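You operate a simulated robot arm through the tools that you are given. There is no shell and no other tool.

You run a simulated two-armed robot. Do the job below in one go: nothing can be reset, and whatever is moved stays where it is left.

## Task
Switch on drive shelf A, wait for OK, then start replay server 1 and lock its door.

It is judged by the outcome, as a careful person would: the job done as asked, and still so three seconds after it is handed in. It fails if anything else is knocked over, pushed out of place, dropped, spilled or broken.

## Robot
Two 7-joint arms with fingered hands on one trunk that stands fixed in place. Base frame: the origin is at the foot of the trunk, x ahead of it, y to its left, z up. Lengths are in mm, angles in rad, forces in N, time in s.
The left shoulder is at [35, 171, 1206], the right one opposite. With the tool pointing down near the work surface each hand reaches from about 100 to 640 mm from the base axis, measured 20 degrees to its own side. Payload 4 kg a hand.
Tool frame (each hand has its own): the origin (TCP) lies between the finger pads and is the grasp point; the fingertips stand 26 mm ahead of it; z points along the fingers, y is the line along which they close. Largest opening 132 mm; the body of the gripper starts 73 mm behind the TCP. The gripper is a hand of 4 fingers: y runs from the thumb to the fingers, the wrist lies at [0, 0, -224] in the tool frame, and closing takes about 1.5 s.
Orientation is told as [roll, pitch, yaw] about the base's x, y, z axes, in that order, counted from this pose: with the fingers straight down and closing along the base's y, the tool's x points along the base's -x, its y along +y and its z along -z.

## Interface
- The arms move only by the tool arm_command. It takes "left_moves", "right_moves" or both (then of equal length, played together; a hand with none holds still); each is a list of rows, each a list of 6 numbers: the shift along the base's x, y, z in mm, then the turn, a rotation vector about the base's x, y, z in rad. In form: [[tx, ty, tz, ax, ay, az], ...]. A call has 1 to 20 rows; each row shifts and turns the commanded pose from where the row before left it. "left_claw" and "right_claw" are, for a hand that has rows, the finger opening in mm, from 0 to 132, set as the call begins (left out, the last holds). Rows are played at 5 a second. More than 50 mm and 0.15 rad between two rows, or a gripper value outside its range, and nothing of the call is played. Where a pose cannot be reached the arm comes as near as it can. A force on the tool above 60 N (or 10 N above the force at the start of the call, whichever is more), or a blocked arm, ends the call early, and 0.2 s more pass. The fingers move at their own pace (about 45 mm/s each) and stop on an object; they squeeze with about 28 N. The grip force told is the motor's: it shows also when the fingers shut on nothing. Time passes only in rows, and 0.2 s behind the last, so rows that do not move let the fingers close. It gives the time, the measured TCP pose, the force on the tool (base axes), the opening and the grip force at its end, in the units of the frame above (readings bear some noise), with the torque about the TCP (base axes, N m) and any sound that the robot's microphone picked up.
- Cameras (640 x 400 px; columns grow to the right, rows downward): "scene" is now at [116.4, 32, 1399.2]; the picture's right is [0.34, -0.94, -0.00], its down [-0.35, -0.13, -0.93] and it looks along [0.87, 0.32, -0.37] (base axes); focal length 214 px, centre (320, 200). "left" rides on the left gripper at [-68, 2, -97] in its tool frame; the picture's right is [-0.02, -1.00, 0.00], its down [0.82, -0.02, -0.58] and it looks along [0.58, -0.01, 0.82] (tool axes); focal length 270 px, centre (320, 200). "right" rides on the right gripper at [68, 2, -97] in its tool frame; the picture's right is [-0.02, 1.00, 0.00], its down [-0.82, -0.02, -0.58] and it looks along [-0.58, -0.01, 0.82] (tool axes); focal length 270 px, centre (320, 200). There is no depth. A picture from a camera that has moved, and an enlarged one, comes with that camera's place and axes in the base frame and with its lens.
- capture(camera): a new picture of that camera. It takes no simulated time.
- lift_body(by): slides the trunk up (or, below 0, down) by that many mm; the arms and the scene camera ride with it, the base frame stays. It gives what a move gives, with no picture.
- set_fingers(finger1, finger2, finger3, thumb_bend, hand): sets how far each is bent, from 0 (flat) to 1 (curled in); at 0.3 the hand is open as for a grip, at 0.7 the pads meet at the TCP. One left out holds its place. A second passes; each finger stops where it meets its share of the squeeze, and holds until it gets a number again. A gripper value or a shape takes the hand back. It gives what a move gives, with no picture; readings hold the bend of each and the force on the fingers (four entries, about 0 where the hand has none), thumb and palm.
- grasp_type(shape, hand): the hand has 4 fingers and takes this shape, open, in about a second: jaw (thumb against the fingers, like two jaws); tri (thumb and two fingers); tip (a fingertip pinch); poke (one finger out to press); point (the index stretched); flat (the hand flat); cup (the hand cupped); fist (a fist). The gripper value then closes the fingers along that shape, each until it touches; the sizes above hold for jaw. It gives what a move gives, with no picture.
- aim_head(pan, tilt): turns the head with the scene camera to pan (to the left, within 1.501 rad either way) and tilt (down, from -0.506 to 1.204), counted from straight ahead of the robot. It gives what a move gives.
- inspect(camera, box): a new picture of the part [left, top, right, bottom] of that camera's present view, enlarged. It takes no simulated time.
- job_done(): hands the job in; it is judged then, once.

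Nothing tells you positions but the pictures and the camera data. Unless the task says otherwise, let go and move clear before handing in.

The tools are called after "Emit:" as a command line: name --argument value ..., lists and objects as JSON in quotes. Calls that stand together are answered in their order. arm_command: Moves the arms, as the interface text tells. Its arguments: {"type":"object","properties":{"left_moves":{"type":"array"},"left_claw":{"type":"number"},"right_moves":{"type":"array"},"right_claw":{"type":"number"}},"required":[]} The other tools are called the same way: lift_body (by) slides the trunk up or down; grasp_type (shape, hand) gives the hand a shape; set_fingers (finger1, finger2, finger3, thumb_bend, hand) moves the fingers one by one; aim_head (pan, tilt) turns the head that bears the scene camera; capture (camera) takes a picture; inspect (camera, box) takes an enlarged picture of a part of a camera's view; job_done () hands the job in.

At the start:

```text
time_s: 0.0
left_eef_pos: [361.8, 478.3, 1309.4]
left_tool_rot: [0.0, 0.001, 0.004]
left_force: [-0.3, -0.2, 0.5]
left_torque: [-0.03, 0.03, 0.02]
left_gripper_width: 131.8
left_grip_force: 0.1
left_shape: jaw
left_bend: [0.3, 0.3, 0.3, 0.3]
left_finger forces: [0.0, 0.0, 0.0, 0.1, 0.0, 0.0]
right_eef_pos: [470.9, 5.3, 1416.7]
right_tool_rot: [0.001, 0.001, 0.0]
right_force: [-0.4, 0.0, 0.0]
right_torque: [-0.01, 0.03, 0.01]
right_gripper_width: 131.8
right_grip_force: 0.1
right_shape: jaw
right_bend: [0.3, 0.3, 0.3, 0.3]
right_finger forces: [0.0, 0.1, 0.0, 0.1, 0.0, 0.0]
trunk travel left (down, up): [-434.0, 321.0]
head pan, tilt: [0.347, 0.382]
```

scene: 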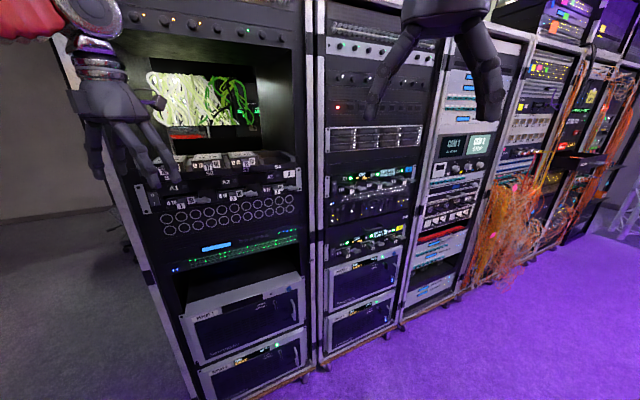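
right: 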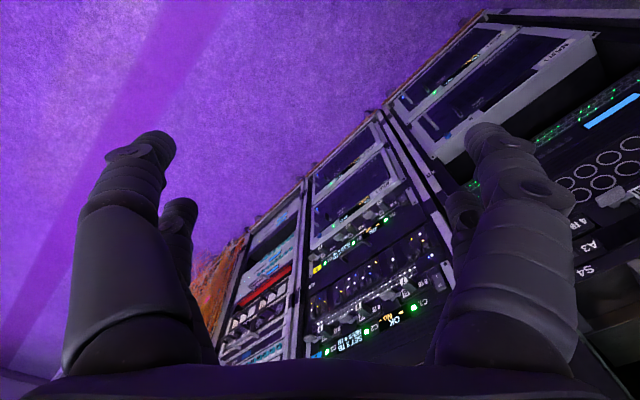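
left: 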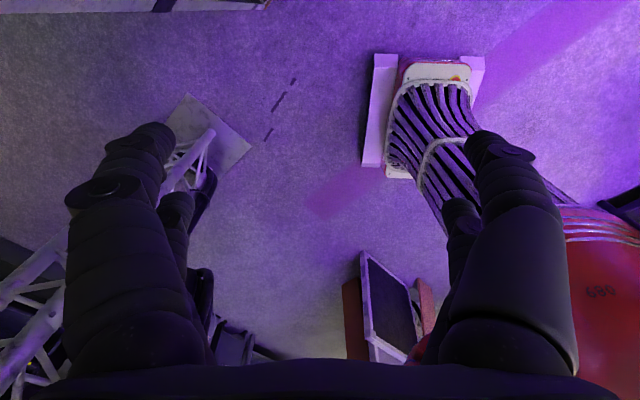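

I see several equipment racks ahead and to the left, with labelled shelves and units too small to read from here. I'll zoom in on parts of the scene view to find drive shelf A and replay server 1.

Emit:
inspect --camera "scene" --box '[100, 120, 320, 260]'

Emit:
inspect --camera "scene" --box '[160, 260, 420, 400]'

Emit:
inspect --camera "scene" --box '[310, 120, 530, 260]'

Emit:
inspect --camera "scene" --box '[100, 0, 320, 140]'

```text
2.86 times, centred on (210, 190) of scene
camera zoom: at [116.4, 32.0, 1399.2], right [0.34, -0.94, 0.0], down [-0.35, -0.13, -0.93], along [0.87, 0.32, -0.37], focal length 613 px, centre (634, 229)
```

zoom: 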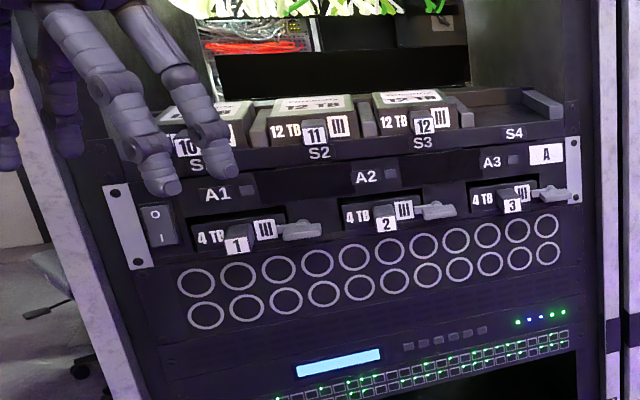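

```text
2.46 times, centred on (290, 330) of scene
camera zoom: at [116.4, 32.0, 1399.2], right [0.34, -0.94, 0.0], down [-0.35, -0.13, -0.93], along [0.87, 0.32, -0.37], focal length 528 px, centre (394, -120)
```

zoom: 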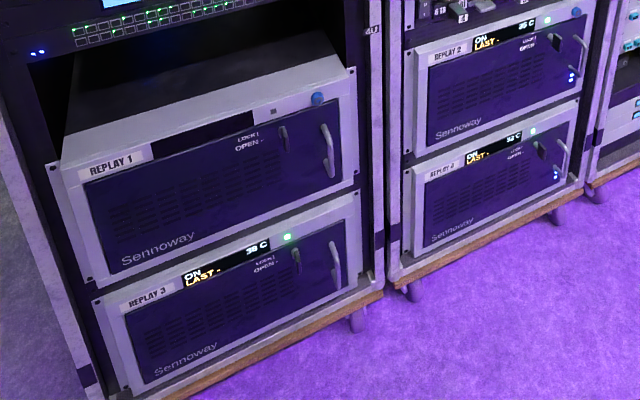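

```text
2.86 times, centred on (420, 190) of scene
camera zoom: at [116.4, 32.0, 1399.2], right [0.34, -0.94, 0.0], down [-0.35, -0.13, -0.93], along [0.87, 0.32, -0.37], focal length 613 px, centre (34, 229)
```

zoom: 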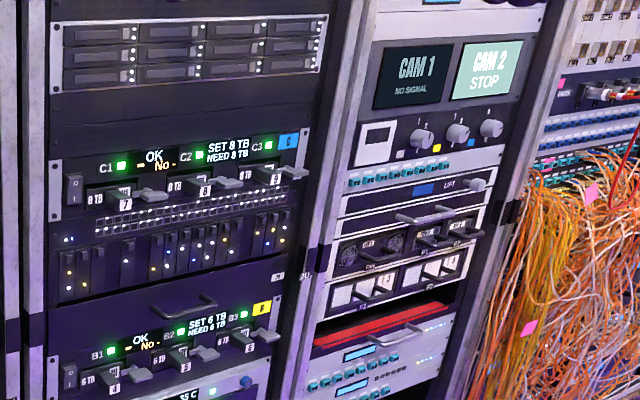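

```text
2.86 times, centred on (210, 70) of scene
camera zoom: at [116.4, 32.0, 1399.2], right [0.34, -0.94, 0.0], down [-0.35, -0.13, -0.93], along [0.87, 0.32, -0.37], focal length 613 px, centre (634, 571)
```

zoom: 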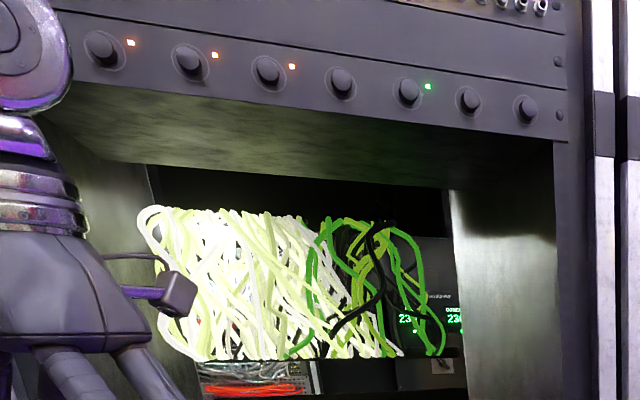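

Drive shelf A is in the left rack, with a rocker on its left end; Replay 1 sits below it with a blue button, a lever and a handle. From the geometry the rack front runs about 45° to the base axes at roughly 850–900 mm, so I'll zoom in closer on the controls before moving.

Emit:
inspect --camera "scene" --box '[130, 170, 210, 220]'

Emit:
inspect --camera "scene" --box '[320, 160, 400, 210]'

Emit:
inspect --camera "scene" --box '[240, 280, 320, 330]'

Emit:
inspect --camera "scene" --box '[350, 255, 414, 295]'

Emit:
inspect --camera "scene" --box '[210, 160, 306, 220]'

Emit:
inspect --camera "scene" --box '[180, 280, 260, 330]'

```text
8.00 times, centred on (170, 195) of scene
camera zoom: at [116.4, 32.0, 1399.2], right [0.34, -0.94, 0.0], down [-0.35, -0.13, -0.93], along [0.87, 0.32, -0.37], focal length 1716 px, centre (1520, 240)
```

zoom: 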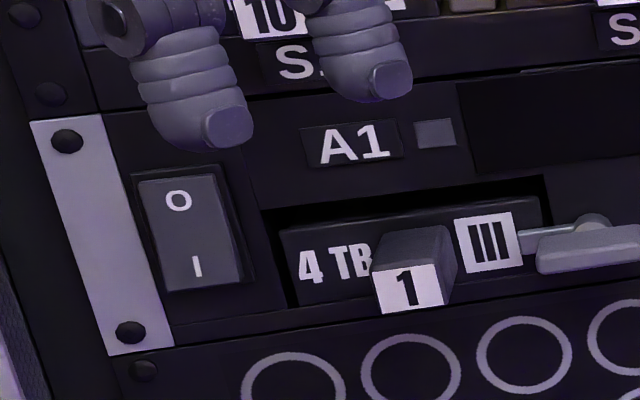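

```text
8.00 times, centred on (360, 185) of scene
camera zoom: at [116.4, 32.0, 1399.2], right [0.34, -0.94, 0.0], down [-0.35, -0.13, -0.93], along [0.87, 0.32, -0.37], focal length 1716 px, centre (0, 320)
```

zoom: 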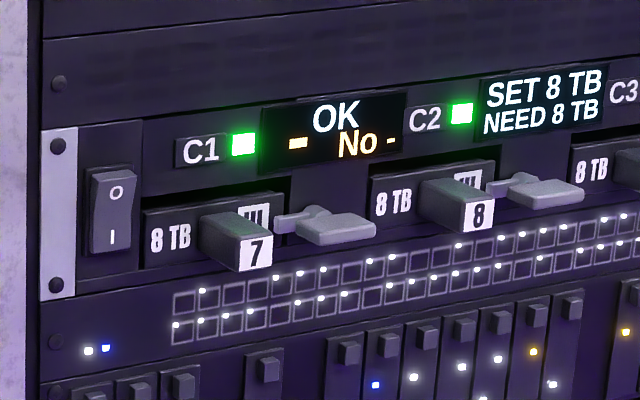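

```text
8.00 times, centred on (280, 305) of scene
camera zoom: at [116.4, 32.0, 1399.2], right [0.34, -0.94, 0.0], down [-0.35, -0.13, -0.93], along [0.87, 0.32, -0.37], focal length 1716 px, centre (640, -640)
```

zoom: 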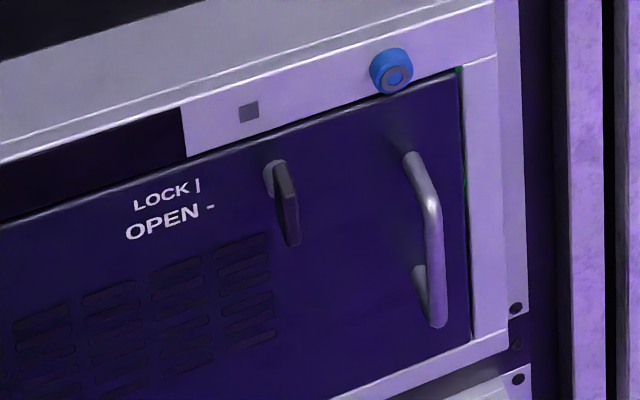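

```text
10.00 times, centred on (382, 275) of scene
camera zoom: at [116.4, 32.0, 1399.2], right [0.34, -0.94, 0.0], down [-0.35, -0.13, -0.93], along [0.87, 0.32, -0.37], focal length 2145 px, centre (-300, -550)
```

zoom: 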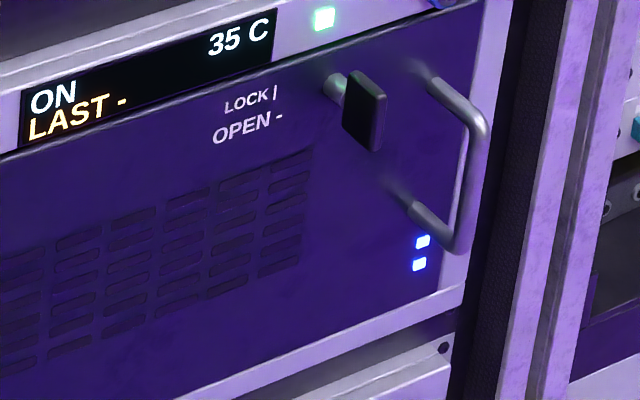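

```text
6.67 times, centred on (258, 190) of scene
camera zoom: at [116.4, 32.0, 1399.2], right [0.34, -0.94, 0.0], down [-0.35, -0.13, -0.93], along [0.87, 0.32, -0.37], focal length 1430 px, centre (733, 267)
```

zoom: 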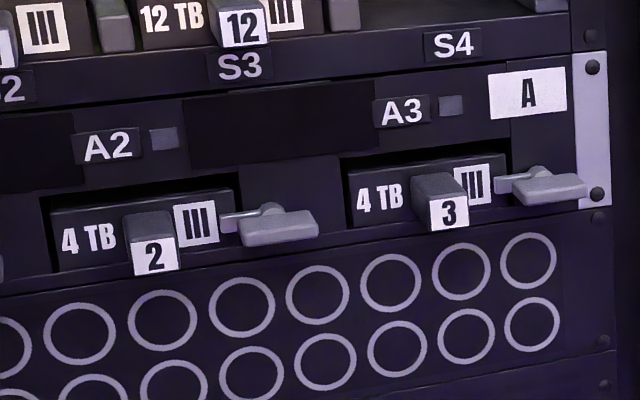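

```text
8.00 times, centred on (220, 305) of scene
camera zoom: at [116.4, 32.0, 1399.2], right [0.34, -0.94, 0.0], down [-0.35, -0.13, -0.93], along [0.87, 0.32, -0.37], focal length 1716 px, centre (1120, -640)
```

zoom: 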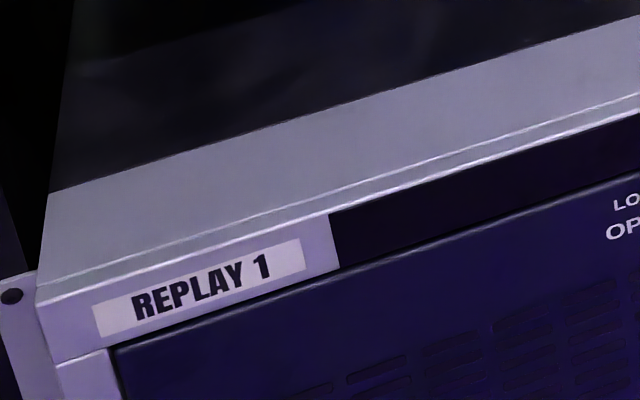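

Replay 1's latch is marked LOCK vertical and OPEN horizontal, and there seems to be a small gap at its door's right edge. I'll compare with Replay 3, 2 and 4 to learn the locked look.

Emit:
inspect --camera "scene" --box '[240, 335, 320, 385]'

Emit:
inspect --camera "scene" --box '[360, 300, 408, 330]'

Emit:
inspect --camera "scene" --box '[264, 290, 312, 320]'

Emit:
inspect --camera "scene" --box '[260, 310, 316, 345]'

Emit:
inspect --camera "scene" --box '[176, 280, 312, 365]'

```text
8.00 times, centred on (280, 360) of scene
camera zoom: at [116.4, 32.0, 1399.2], right [0.34, -0.94, 0.0], down [-0.35, -0.13, -0.93], along [0.87, 0.32, -0.37], focal length 1716 px, centre (640, -1080)
```

zoom: 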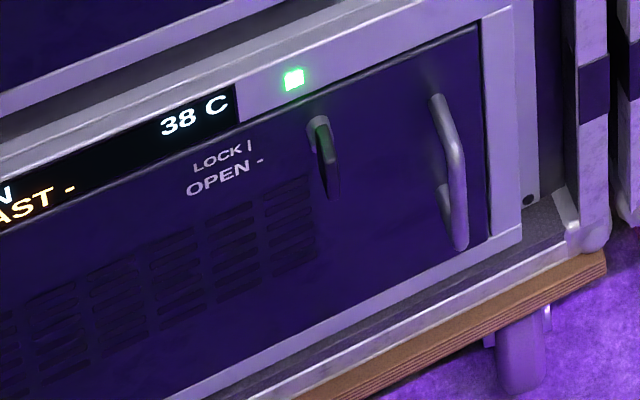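

```text
13.33 times, centred on (384, 315) of scene
camera zoom: at [116.4, 32.0, 1399.2], right [0.34, -0.94, 0.0], down [-0.35, -0.13, -0.93], along [0.87, 0.32, -0.37], focal length 2860 px, centre (-533, -1333)
```

zoom: 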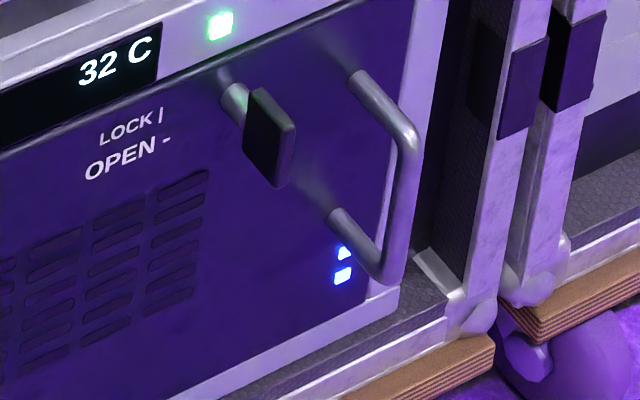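

```text
13.33 times, centred on (288, 305) of scene
camera zoom: at [116.4, 32.0, 1399.2], right [0.34, -0.94, 0.0], down [-0.35, -0.13, -0.93], along [0.87, 0.32, -0.37], focal length 2860 px, centre (747, -1200)
```

zoom: 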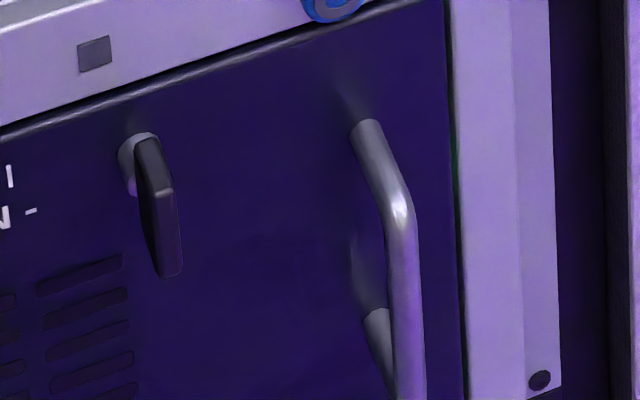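

```text
11.43 times, centred on (288, 328) of scene
camera zoom: at [116.4, 32.0, 1399.2], right [0.34, -0.94, 0.0], down [-0.35, -0.13, -0.93], along [0.87, 0.32, -0.37], focal length 2451 px, centre (686, -1257)
```

zoom: 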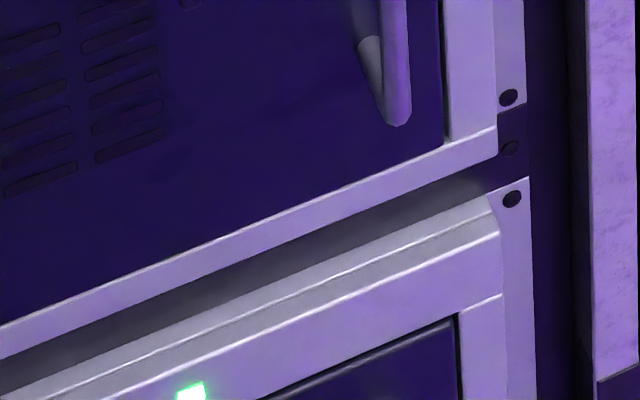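

```text
4.71 times, centred on (244, 322) of scene
camera zoom: at [116.4, 32.0, 1399.2], right [0.34, -0.94, 0.0], down [-0.35, -0.13, -0.93], along [0.87, 0.32, -0.37], focal length 1009 px, centre (678, -376)
```

zoom: 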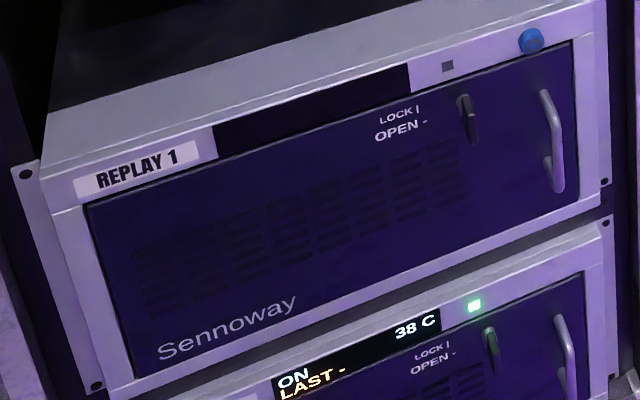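

All the levers look vertical, including Replay 1's, so the start button's place and the door state need a closer look. I'll inspect the blue parts and the doors of the other servers.

Emit:
inspect --camera "scene" --box '[372, 250, 412, 275]'

Emit:
inspect --camera "scene" --box '[276, 280, 308, 300]'

Emit:
inspect --camera "scene" --box '[280, 330, 312, 350]'

Emit:
inspect --camera "scene" --box '[376, 288, 408, 308]'

Emit:
inspect --camera "scene" --box '[320, 225, 416, 285]'

```text
16.00 times, centred on (392, 262) of scene
camera zoom: at [116.4, 32.0, 1399.2], right [0.34, -0.94, 0.0], down [-0.35, -0.13, -0.93], along [0.87, 0.32, -0.37], focal length 3432 px, centre (-832, -800)
```

zoom: 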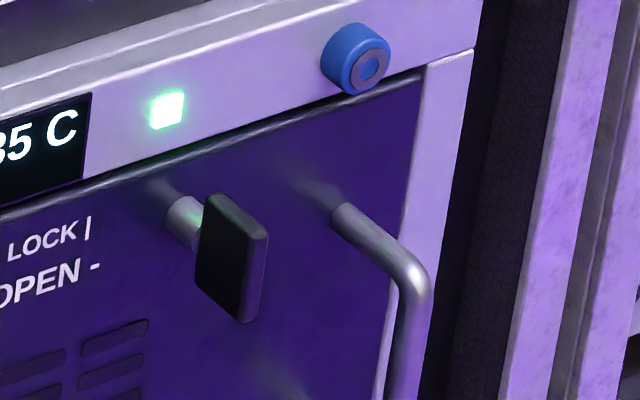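

```text
16.00 times, centred on (292, 290) of scene
camera zoom: at [116.4, 32.0, 1399.2], right [0.34, -0.94, 0.0], down [-0.35, -0.13, -0.93], along [0.87, 0.32, -0.37], focal length 3432 px, centre (768, -1240)
```

zoom: 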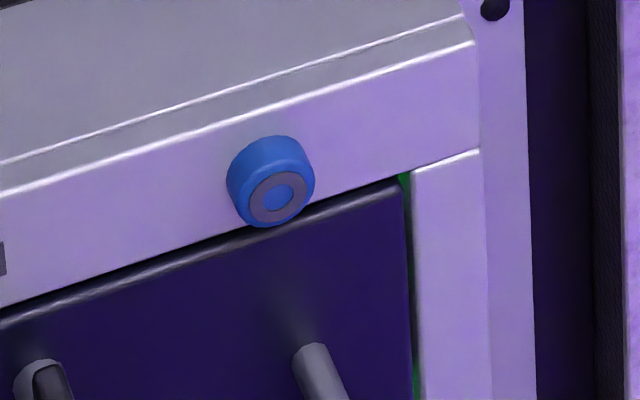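

```text
16.00 times, centred on (296, 340) of scene
camera zoom: at [116.4, 32.0, 1399.2], right [0.34, -0.94, 0.0], down [-0.35, -0.13, -0.93], along [0.87, 0.32, -0.37], focal length 3432 px, centre (704, -2040)
```

zoom: 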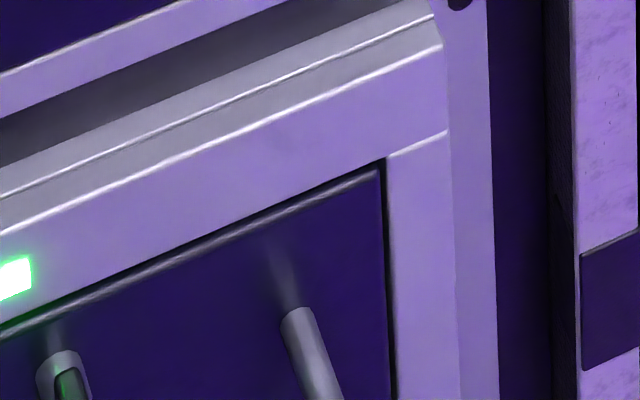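

```text
16.00 times, centred on (392, 298) of scene
camera zoom: at [116.4, 32.0, 1399.2], right [0.34, -0.94, 0.0], down [-0.35, -0.13, -0.93], along [0.87, 0.32, -0.37], focal length 3432 px, centre (-832, -1368)
```

zoom: 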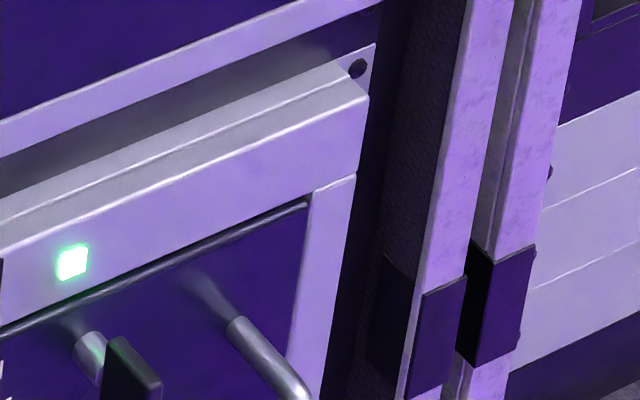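

```text
6.67 times, centred on (368, 255) of scene
camera zoom: at [116.4, 32.0, 1399.2], right [0.34, -0.94, 0.0], down [-0.35, -0.13, -0.93], along [0.87, 0.32, -0.37], focal length 1430 px, centre (0, -167)
```

zoom: 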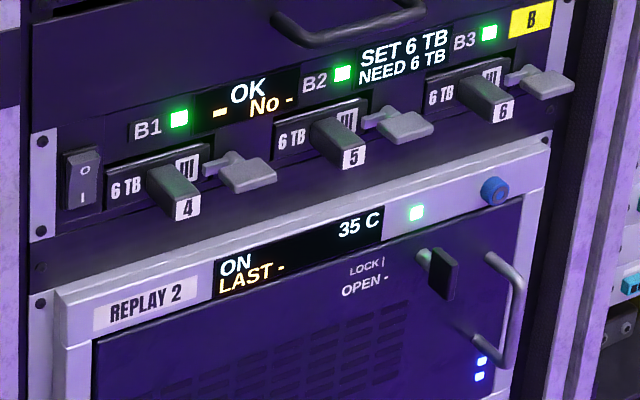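

Replay 1 and 2 carry a blue push-button-like part on the frame, while 3 and 4 do not, and something green shows in Replay 1's door gap. I take the shelf A rocker's "I" half to be near (493, 684, 1160), so I'll set the left hand to poke and turn it to face the rack, stopping about 150 mm short.

Emit:
grasp_type --shape "poke" --hand "left"

Emit:
arm_command --left_moves '[[1.6, 5.8, -7.6, 0, -0.1428, 0], [1.6, 5.8, -7.6, 0, -0.1428, 0], [1.6, 5.8, -7.6, 0, -0.1428, 0], [1.6, 5.8, -7.6, 0, -0.1428, 0], [1.6, 5.8, -7.6, 0, -0.1428, 0], [1.6, 5.8, -7.6, 0, -0.1428, 0], [1.6, 5.8, -7.6, 0, -0.1428, 0], [1.6, 5.8, -7.6, 0, -0.1428, 0], [1.6, 5.8, -7.6, 0, -0.1428, 0], [1.6, 5.8, -7.6, 0, -0.1428, 0], [1.6, 5.8, -7.6, 0, -0.1428, 0], [1.6, 5.8, -7.6, 0, 0, 0.134], [1.6, 5.8, -7.6, 0, 0, 0.134], [1.6, 5.8, -7.6, 0, 0, 0.134], [1.6, 5.8, -7.6, 0, 0, 0.134], [1.6, 5.8, -7.6, 0, 0, 0.134], [1.6, 5.8, -7.6, 0, 0, 0.134], [0, 0, 0, 0, 0, 0]]'

Emit:
capture --camera "left"

Emit:
capture --camera "scene"

```text
time_s: 0.9
left_eef_pos: [361.8, 477.2, 1310.9]
left_tool_rot: [0.001, -0.002, 0.002]
left_force: [0.1, 0.6, 0.9]
left_torque: [0.03, 0.02, -0.01]
left_gripper_width: 0.0
left_grip_force: 0.1
left_shape: poke
left_bend: [1.0, 1.0, 1.0, 0.34]
left_finger forces: [0.0, 0.1, 0.1, 0.1, 0.0, 0.1]
right_eef_pos: [471.2, 4.2, 1417.4]
right_tool_rot: [0.0, -0.001, 0.0]
right_force: [-0.2, -0.7, 0.3]
right_torque: [0.04, 0.0, -0.01]
right_gripper_width: 131.8
right_grip_force: 0.1
right_shape: jaw
right_bend: [0.3, 0.3, 0.3, 0.3]
right_finger forces: [0.0, 0.1, 0.1, 0.0, 0.1, 0.0]
trunk travel left (down, up): [-434.0, 321.0]
head pan, tilt: [0.347, 0.382]
```

```text
time_s: 4.7
left_eef_pos: [394.5, 583.7, 1181.3]
left_tool_rot: [-1.734, -1.571, 2.541]
left_force: [-0.6, -0.2, 0.2]
left_torque: [0.01, -0.02, -0.02]
left_gripper_width: 0.0
left_grip_force: 0.2
left_shape: poke
left_bend: [1.0, 1.0, 1.0, 0.34]
left_finger forces: [0.1, 0.0, 0.1, 0.0, 0.0, 0.1]
left hand out of reach, approached as far as the arm can: row 15
right_eef_pos: [470.6, 5.0, 1418.0]
right_tool_rot: [0.002, -0.002, 0.001]
right_force: [-0.9, -0.6, 0.0]
right_torque: [0.03, -0.03, 0.01]
right_gripper_width: 131.9
right_grip_force: 0.1
right_shape: jaw
right_bend: [0.3, 0.3, 0.3, 0.3]
right_finger forces: [0.0, 0.0, 0.0, 0.1, 0.1, 0.0]
trunk travel left (down, up): [-434.0, 321.0]
head pan, tilt: [0.347, 0.382]
```

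```text
taken
camera left: at [327.1, 515.3, 1249.0], right [0.72, -0.69, 0.03], down [-0.38, -0.43, -0.82], along [0.58, 0.58, -0.58], focal length 270 px, centre (320, 200)
```

left: 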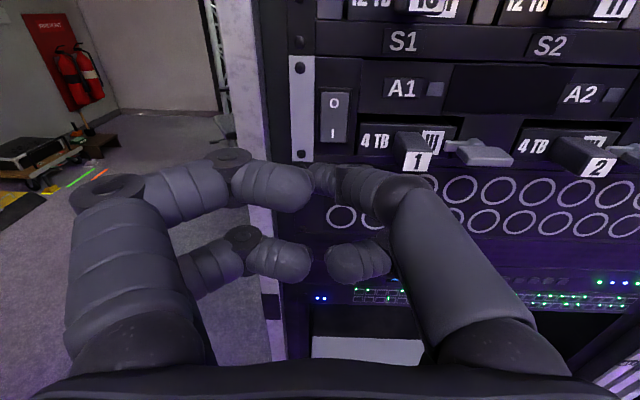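

```text
taken
camera scene: at [115.5, 32.0, 1399.2], right [0.34, -0.94, 0.0], down [-0.35, -0.13, -0.93], along [0.87, 0.32, -0.37], focal length 214 px, centre (320, 200)
```

scene: 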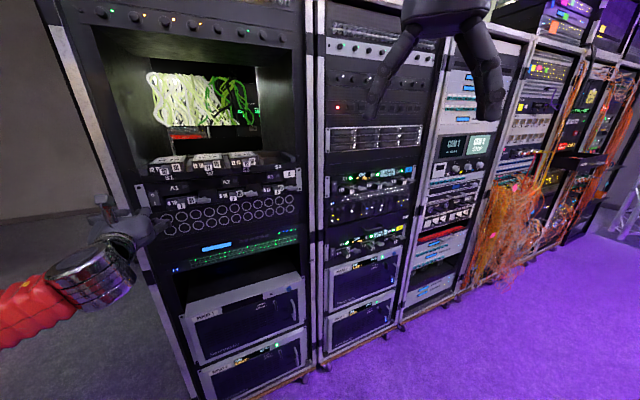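

The left camera now sees the rocker, and triangulating with the scene view puts its "I" half at about (472, 649, 1173). The poke shape doesn't show an obvious stretched finger, so I'll try the point shape and look again.

Emit:
grasp_type --shape "point" --hand "left"

Emit:
capture --camera "left"

Emit:
inspect --camera "scene" --box '[70, 170, 230, 270]'

```text
time_s: 5.6
left_eef_pos: [395.8, 583.9, 1181.4]
left_tool_rot: [-0.399, -1.569, 1.205]
left_force: [0.6, -0.1, -0.6]
left_torque: [0.02, 0.01, -0.01]
left_gripper_width: 0.0
left_grip_force: 0.1
left_shape: point
left_bend: [0.24, 0.99, 1.0, 0.39]
left_finger forces: [0.1, 0.0, 0.0, 0.0, 0.0, 0.0]
right_eef_pos: [471.8, 3.9, 1417.2]
right_tool_rot: [-0.002, 0.0, 0.0]
right_force: [-0.4, -0.3, -0.5]
right_torque: [0.0, -0.03, 0.01]
right_gripper_width: 132.1
right_grip_force: 0.1
right_shape: jaw
right_bend: [0.3, 0.3, 0.3, 0.3]
right_finger forces: [0.1, 0.1, 0.0, 0.1, 0.0, 0.1]
trunk travel left (down, up): [-434.0, 321.0]
head pan, tilt: [0.347, 0.382]
```

```text
taken
camera left: at [327.7, 515.3, 1248.9], right [0.72, -0.69, 0.03], down [-0.39, -0.43, -0.82], along [0.58, 0.58, -0.58], focal length 270 px, centre (320, 200)
```

left: 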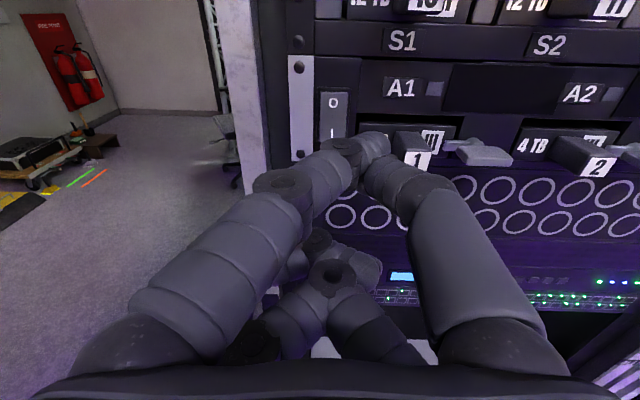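

```text
4.00 times, centred on (150, 220) of scene
camera zoom: at [116.1, 31.9, 1399.2], right [0.34, -0.94, 0.0], down [-0.35, -0.13, -0.93], along [0.87, 0.32, -0.37], focal length 858 px, centre (1000, 120)
```

zoom: 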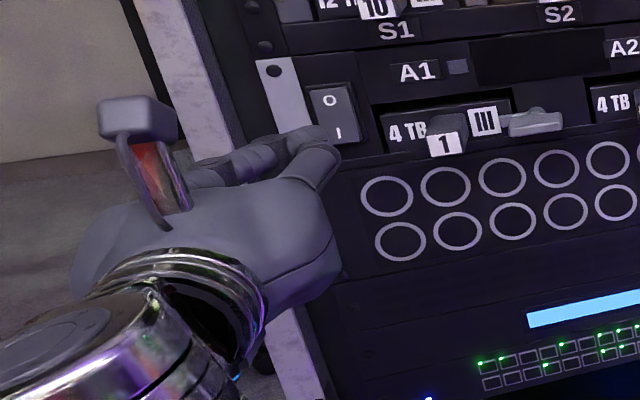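

The index is now stretched but the thumb tip sits close to it. I'll straighten the index a bit more, curl the thumb away, and look again.

Emit:
set_fingers --hand "left" --finger1 0.25 --finger2 1.0 --finger3 1.0 --thumb_bend 0.0

Emit:
capture --camera "left"

Emit:
inspect --camera "scene" --box '[70, 170, 230, 270]'

```text
time_s: 6.6
left_eef_pos: [395.6, 583.3, 1181.5]
left_tool_rot: [-0.319, -1.571, 1.126]
left_force: [-0.5, -0.3, 0.9]
left_torque: [0.0, 0.0, -0.01]
left_gripper_width: 162.8
left_grip_force: 0.1
left_shape: fingers
left_bend: [0.25, 0.9, 1.0, 0.0]
left_finger forces: [0.0, 0.0, 0.0, 0.0, 0.0, 0.0]
right_eef_pos: [470.9, 4.5, 1417.0]
right_tool_rot: [0.001, 0.0, 0.0]
right_force: [-0.5, -0.5, 0.1]
right_torque: [0.0, 0.01, -0.01]
right_gripper_width: 131.8
right_grip_force: 0.1
right_shape: jaw
right_bend: [0.3, 0.3, 0.3, 0.3]
right_finger forces: [0.0, 0.1, 0.1, 0.1, 0.0, 0.0]
trunk travel left (down, up): [-434.0, 321.0]
head pan, tilt: [0.347, 0.382]
```

```text
taken
camera left: at [327.8, 515.3, 1248.9], right [0.72, -0.69, 0.03], down [-0.39, -0.43, -0.82], along [0.58, 0.58, -0.58], focal length 270 px, centre (320, 200)
```

left: 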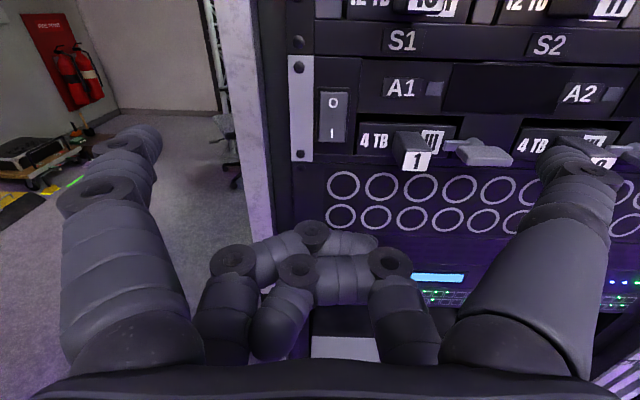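

```text
4.00 times, centred on (150, 220) of scene
camera zoom: at [116.2, 32.0, 1399.2], right [0.34, -0.94, 0.0], down [-0.35, -0.13, -0.93], along [0.87, 0.32, -0.37], focal length 858 px, centre (1000, 120)
```

zoom: 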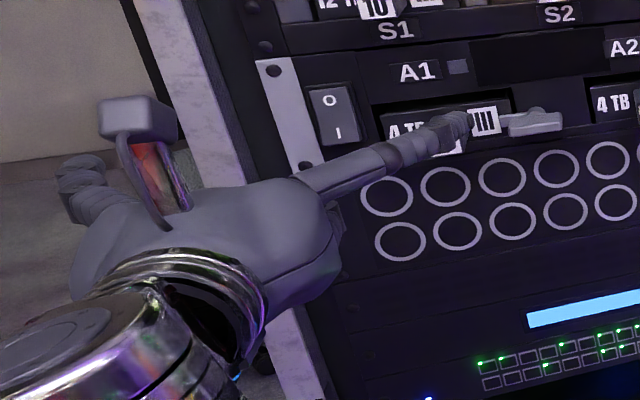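

The index swings out to the side with that setting, while in the point shape it lay near the tool axis. I'll go back to point and then move only the thumb away.

Emit:
grasp_type --shape "point" --hand "left"

Emit:
set_fingers --hand "left" --thumb_bend 0.0

Emit:
capture --camera "left"

Emit:
inspect --camera "scene" --box '[70, 170, 230, 270]'

```text
time_s: 7.5
left_eef_pos: [394.7, 584.5, 1182.0]
left_tool_rot: [-0.313, -1.57, 1.117]
left_force: [0.5, -0.6, 0.7]
left_torque: [0.03, 0.02, -0.02]
left_gripper_width: 0.0
left_grip_force: 0.1
left_shape: point
left_bend: [0.0, 0.96, 1.0, 0.42]
left_finger forces: [0.0, 0.0, 0.1, 0.1, 0.0, 0.1]
right_eef_pos: [470.8, 4.7, 1416.5]
right_tool_rot: [0.0, 0.0, 0.001]
right_force: [0.2, 0.1, 0.4]
right_torque: [-0.02, 0.02, 0.03]
right_gripper_width: 132.3
right_grip_force: 0.2
right_shape: jaw
right_bend: [0.3, 0.3, 0.3, 0.3]
right_finger forces: [0.1, 0.0, 0.1, 0.0, 0.0, 0.0]
trunk travel left (down, up): [-434.0, 321.0]
head pan, tilt: [0.347, 0.382]
```

```text
time_s: 8.5
left_eef_pos: [394.4, 584.9, 1181.5]
left_tool_rot: [-0.321, -1.57, 1.123]
left_force: [1.4, -0.7, -0.7]
left_torque: [-0.03, 0.01, -0.01]
left_gripper_width: 48.6
left_grip_force: 0.1
left_shape: fingers
left_bend: [0.26, 0.96, 1.0, 0.0]
left_finger forces: [0.0, 0.0, 0.0, 0.0, 0.0, 0.0]
right_eef_pos: [471.6, 4.9, 1417.7]
right_tool_rot: [0.0, 0.0, 0.0]
right_force: [0.3, 0.2, -0.3]
right_torque: [0.01, 0.01, -0.01]
right_gripper_width: 131.7
right_grip_force: 0.0
right_shape: jaw
right_bend: [0.3, 0.3, 0.3, 0.3]
right_finger forces: [0.0, 0.0, 0.0, 0.1, 0.0, 0.1]
trunk travel left (down, up): [-434.0, 321.0]
head pan, tilt: [0.347, 0.382]
```

```text
taken
camera left: at [327.8, 515.3, 1248.9], right [0.72, -0.69, 0.03], down [-0.39, -0.43, -0.82], along [0.58, 0.58, -0.58], focal length 270 px, centre (320, 200)
```

left: 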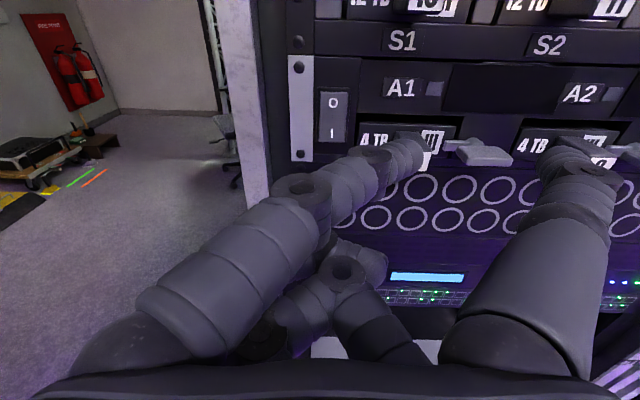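

```text
4.00 times, centred on (150, 220) of scene
camera zoom: at [116.2, 32.0, 1399.2], right [0.34, -0.94, 0.0], down [-0.35, -0.13, -0.93], along [0.87, 0.32, -0.37], focal length 858 px, centre (1000, 120)
```

zoom: 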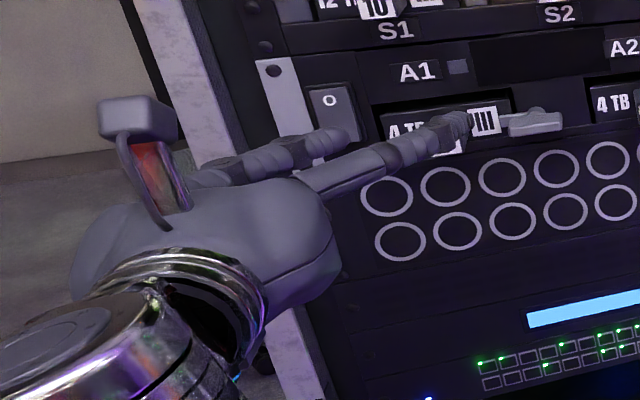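

In this setting the index tip and the thumb tip are level with each other, and the thumb would catch drive 1's handle. I'll try bending the index toward the axis with the thumb fully curled in.

Emit:
set_fingers --hand "left" --finger1 0.1 --thumb_bend 1.0

Emit:
capture --camera "left"

Emit:
inspect --camera "scene" --box '[70, 170, 230, 270]'

```text
time_s: 9.5
left_eef_pos: [394.4, 582.8, 1181.5]
left_tool_rot: [-0.323, -1.571, 1.126]
left_force: [-0.8, -1.0, 0.5]
left_torque: [0.01, 0.0, -0.03]
left_gripper_width: 56.4
left_grip_force: 0.1
left_shape: fingers
left_bend: [0.1, 0.96, 1.0, 1.0]
left_finger forces: [0.0, 0.0, 0.0, 0.1, 0.0, 0.0]
right_eef_pos: [471.1, 3.4, 1416.5]
right_tool_rot: [0.0, 0.0, 0.0]
right_force: [0.1, -0.4, -0.1]
right_torque: [-0.01, -0.03, -0.01]
right_gripper_width: 131.8
right_grip_force: 0.0
right_shape: jaw
right_bend: [0.3, 0.3, 0.3, 0.3]
right_finger forces: [0.1, 0.1, 0.0, 0.0, 0.0, 0.0]
trunk travel left (down, up): [-434.0, 321.0]
head pan, tilt: [0.347, 0.382]
```

```text
taken
camera left: at [327.8, 515.3, 1248.9], right [0.72, -0.69, 0.03], down [-0.39, -0.43, -0.82], along [0.58, 0.58, -0.58], focal length 270 px, centre (320, 200)
```

left: 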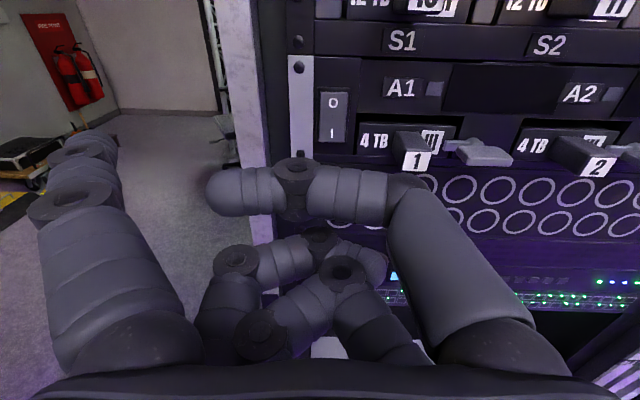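

```text
4.00 times, centred on (150, 220) of scene
camera zoom: at [116.2, 31.9, 1399.2], right [0.34, -0.94, 0.0], down [-0.35, -0.13, -0.93], along [0.87, 0.32, -0.37], focal length 858 px, centre (1000, 120)
```

zoom: 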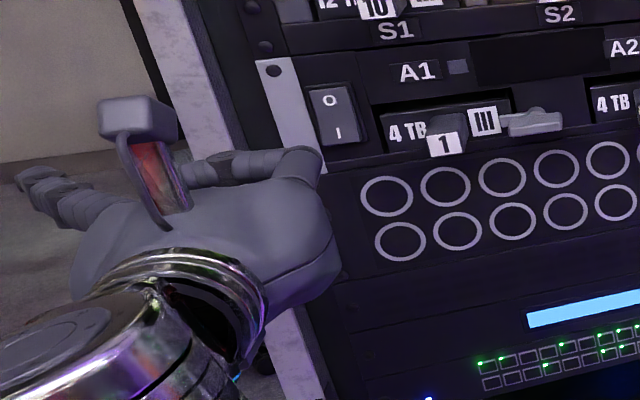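

With the thumb curled it lies across the front beside the index, and the index tip sits about 76 mm to the hand's +y side. I'll roll the hand 90° so the index is on top with the palm below it over the flat vent panel, and set the index to 0.25.

Emit:
arm_command --left_moves '[[-1.8, -0.8, -7.7, 0.1, 0.1014, 0], [-1.8, -0.8, -7.7, 0.1, 0.1014, 0], [-1.8, -0.8, -7.7, 0.1, 0.1014, 0], [-1.8, -0.8, -7.7, 0.1, 0.1014, 0], [-1.8, -0.8, -7.7, 0.1, 0.1014, 0], [-1.8, -0.8, -7.7, 0.1, 0.1014, 0], [-1.8, -0.8, -7.7, 0.1, 0.1014, 0], [-1.8, -0.8, -7.7, 0.1, 0.1014, 0], [-1.8, -0.8, -7.7, 0.1, 0.1014, 0], [-1.8, -0.8, -7.7, 0.1, 0.1014, 0], [-1.8, -0.8, -7.7, 0.1, 0.1014, 0], [0, 0, 0, 0, 0, 0]]'

Emit:
set_fingers --hand "left" --finger1 0.3

Emit:
capture --camera "left"

Emit:
inspect --camera "scene" --box '[70, 170, 230, 270]'

```text
time_s: 12.1
left_eef_pos: [374.2, 574.7, 1097.5]
left_tool_rot: [1.584, -0.001, -0.778]
left_force: [-0.6, 0.5, 0.0]
left_torque: [-0.02, -0.02, 0.0]
left_gripper_width: 56.2
left_grip_force: 0.0
left_shape: fingers
left_bend: [0.1, 0.96, 1.0, 1.0]
left_finger forces: [0.0, 0.0, 0.1, 0.0, 0.1, 0.0]
right_eef_pos: [470.6, 4.8, 1416.8]
right_tool_rot: [0.0, -0.001, 0.002]
right_force: [1.1, 0.0, 0.4]
right_torque: [0.04, 0.0, -0.03]
right_gripper_width: 132.1
right_grip_force: 0.2
right_shape: jaw
right_bend: [0.3, 0.3, 0.3, 0.3]
right_finger forces: [0.1, 0.0, 0.1, 0.0, 0.0, 0.0]
trunk travel left (down, up): [-434.0, 321.0]
head pan, tilt: [0.347, 0.382]
```

```text
time_s: 13.1
left_eef_pos: [374.5, 575.3, 1095.7]
left_tool_rot: [1.582, -0.005, -0.778]
left_force: [0.1, 0.3, 0.1]
left_torque: [-0.03, 0.01, 0.0]
left_gripper_width: 45.9
left_grip_force: 0.1
left_shape: fingers
left_bend: [0.3, 0.96, 1.0, 1.0]
left_finger forces: [0.0, 0.0, 0.0, 0.1, 0.0, 0.0]
right_eef_pos: [471.4, 3.8, 1417.2]
right_tool_rot: [-0.001, -0.001, 0.0]
right_force: [-0.6, 0.0, -0.6]
right_torque: [-0.01, 0.02, -0.03]
right_gripper_width: 131.7
right_grip_force: 0.1
right_shape: jaw
right_bend: [0.3, 0.3, 0.3, 0.3]
right_finger forces: [0.0, 0.1, 0.1, 0.0, 0.0, 0.1]
trunk travel left (down, up): [-434.0, 321.0]
head pan, tilt: [0.347, 0.382]
```

```text
taken
camera left: at [356.4, 457.7, 1096.6], right [0.03, -0.01, -1.0], down [-0.99, 0.16, -0.03], along [0.16, 0.99, -0.01], focal length 270 px, centre (320, 200)
```

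left: 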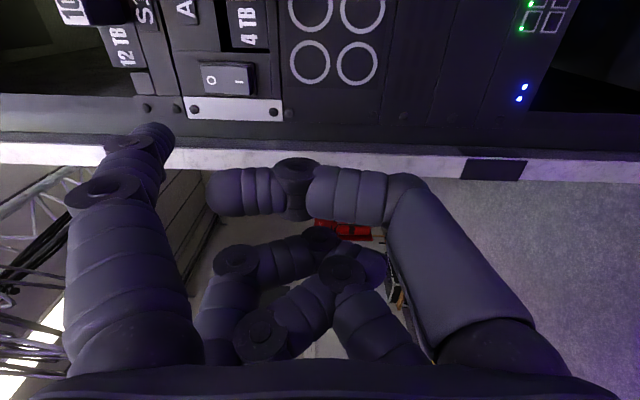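

```text
4.00 times, centred on (150, 220) of scene
camera zoom: at [116.2, 32.0, 1399.2], right [0.34, -0.94, 0.0], down [-0.35, -0.13, -0.93], along [0.87, 0.32, -0.37], focal length 858 px, centre (1000, 120)
```

zoom: 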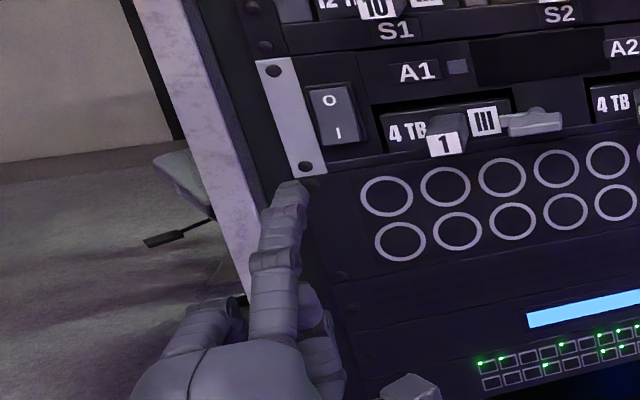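

The roll worked and the index is clearly the highest and foremost part, with its tip near (403, 580, 1171). Two left views agree on the "I" half at (487, 662, 1165), so I'll move to about 40 mm short of it and check.

Emit:
arm_command --left_moves '[[18.1, 18.9, -4, 0, 0, 0], [18.1, 18.9, -4, 0, 0, 0], [18.1, 18.9, -4, 0, 0, 0], [0, 0, 0, 0, 0, 0]]'

Emit:
capture --camera "left"

Emit:
inspect --camera "scene" --box '[110, 170, 206, 230]'

```text
time_s: 14.1
left_eef_pos: [427.6, 631.7, 1084.4]
left_tool_rot: [1.583, -0.005, -0.777]
left_force: [-0.5, 0.1, 0.3]
left_torque: [-0.01, -0.01, -0.02]
left_gripper_width: 45.7
left_grip_force: 0.0
left_shape: fingers
left_bend: [0.3, 0.96, 1.0, 1.0]
left_finger forces: [0.0, 0.1, 0.0, 0.0, 0.0, 0.0]
right_eef_pos: [471.1, 4.3, 1417.5]
right_tool_rot: [0.002, -0.001, -0.001]
right_force: [-0.1, 0.3, 0.4]
right_torque: [-0.01, 0.01, 0.01]
right_gripper_width: 132.0
right_grip_force: 0.0
right_shape: jaw
right_bend: [0.3, 0.3, 0.3, 0.3]
right_finger forces: [0.1, 0.1, 0.0, 0.1, 0.1, 0.0]
trunk travel left (down, up): [-434.0, 321.0]
head pan, tilt: [0.347, 0.382]
```

```text
taken
camera left: at [410.1, 514.8, 1084.6], right [0.03, -0.01, -1.0], down [-0.99, 0.16, -0.03], along [0.16, 0.99, -0.01], focal length 270 px, centre (320, 200)
```

left: 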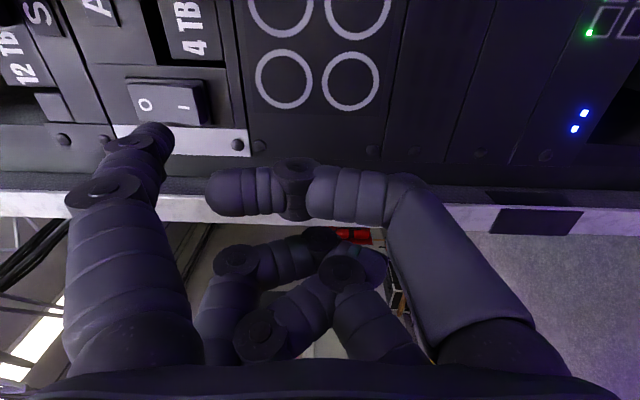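

```text
6.67 times, centred on (158, 200) of scene
camera zoom: at [115.9, 31.7, 1399.2], right [0.34, -0.94, 0.0], down [-0.35, -0.13, -0.93], along [0.87, 0.32, -0.37], focal length 1430 px, centre (1400, 200)
```

zoom: 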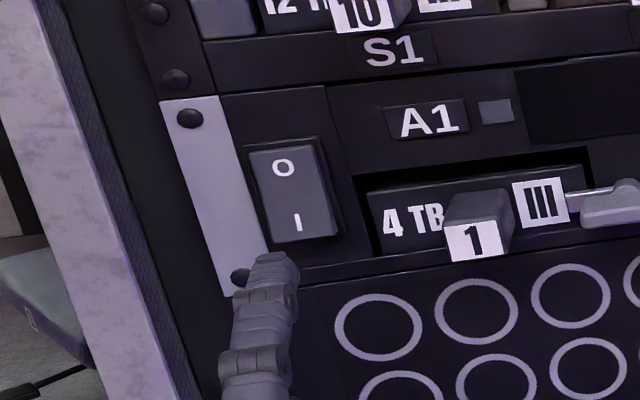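

The fingertip lines up with the "I" half with about 41 mm left. I'll advance 30 mm and then creep in with small steps.

Emit:
arm_command --left_moves '[[10.6, 10.7, -1, 0, 0, 0], [10.6, 10.7, -1, 0, 0, 0], [2.8, 2.9, 0, 0, 0, 0], [2.1, 2.2, 0, 0, 0, 0], [0, 0, 0, 0, 0, 0]]'

Emit:
capture --camera "left"

Emit:
inspect --camera "scene" --box '[110, 170, 206, 230]'

```text
time_s: 15.3
left_eef_pos: [455.5, 657.2, 1082.4]
left_tool_rot: [1.584, -0.006, -0.78]
left_force: [-1.1, -0.8, 0.3]
left_torque: [0.03, -0.05, -0.03]
left_gripper_width: 46.0
left_grip_force: 1.2
left_shape: fingers
left_bend: [0.3, 0.96, 1.0, 1.0]
left_finger forces: [1.0, 0.0, 0.0, 0.0, 0.1, 0.1]
right_eef_pos: [470.5, 4.0, 1418.0]
right_tool_rot: [-0.001, 0.001, 0.0]
right_force: [-0.9, -0.1, -0.4]
right_torque: [-0.01, -0.04, 0.0]
right_gripper_width: 132.0
right_grip_force: 0.0
right_shape: jaw
right_bend: [0.3, 0.3, 0.3, 0.3]
right_finger forces: [0.1, 0.0, 0.1, 0.0, 0.1, 0.0]
trunk travel left (down, up): [-434.0, 321.0]
head pan, tilt: [0.347, 0.382]
```

```text
taken
camera left: at [437.4, 540.6, 1082.3], right [0.03, -0.01, -1.0], down [-0.99, 0.16, -0.03], along [0.16, 0.99, -0.01], focal length 270 px, centre (320, 200)
```

left: 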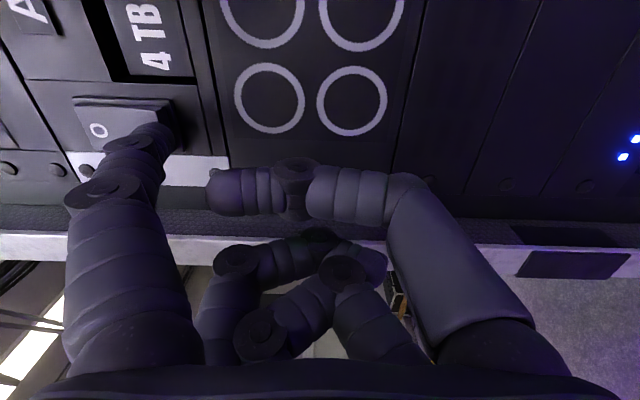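

```text
6.67 times, centred on (158, 200) of scene
camera zoom: at [116.1, 31.9, 1399.2], right [0.34, -0.94, 0.0], down [-0.35, -0.13, -0.93], along [0.87, 0.32, -0.37], focal length 1430 px, centre (1400, 200)
```

zoom: 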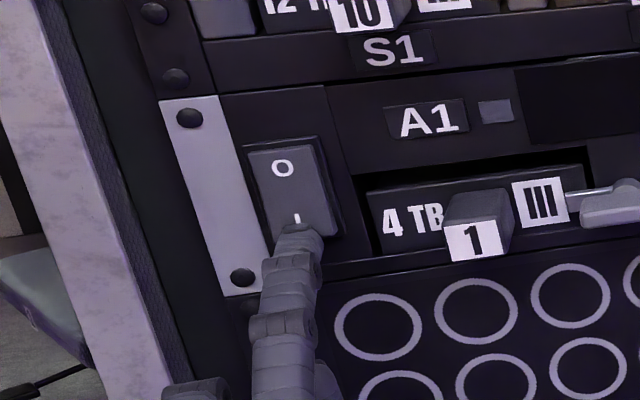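

Contact has begun on the lower half: about 1 N on the index. I'll press in a few more millimetres in small steps.

Emit:
arm_command --left_moves '[[1.4, 1.4, 0, 0, 0, 0], [1.4, 1.4, 0, 0, 0, 0], [1.4, 1.4, 0, 0, 0, 0], [0, 0, 0, 0, 0, 0]]'

Emit:
inspect --camera "scene" --box '[110, 160, 310, 230]'

```text
time_s: 16.3
left_eef_pos: [458.7, 661.6, 1082.5]
left_tool_rot: [1.581, -0.005, -0.78]
left_force: [-9.5, -8.8, -6.2]
left_torque: [0.68, -0.59, -0.25]
left_gripper_width: 46.0
left_grip_force: 6.8
left_shape: fingers
left_bend: [0.3, 0.96, 1.0, 1.0]
left_finger forces: [13.4, 0.0, 0.0, 0.0, 0.0, 0.0]
right_eef_pos: [469.4, 3.1, 1418.1]
right_tool_rot: [0.002, -0.002, 0.0]
right_force: [0.2, 0.0, -0.7]
right_torque: [0.01, 0.01, 0.0]
right_gripper_width: 131.9
right_grip_force: 0.0
right_shape: jaw
right_bend: [0.3, 0.3, 0.3, 0.3]
right_finger forces: [0.0, 0.0, 0.1, 0.0, 0.0, 0.0]
trunk travel left (down, up): [-434.0, 321.0]
head pan, tilt: [0.347, 0.382]
```

```text
3.20 times, centred on (210, 195) of scene
camera zoom: at [115.0, 31.2, 1399.2], right [0.34, -0.94, 0.0], down [-0.35, -0.13, -0.93], along [0.87, 0.32, -0.37], focal length 686 px, centre (672, 216)
```

zoom: 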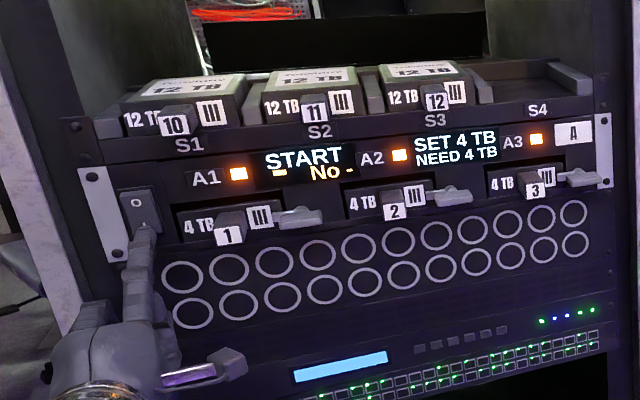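

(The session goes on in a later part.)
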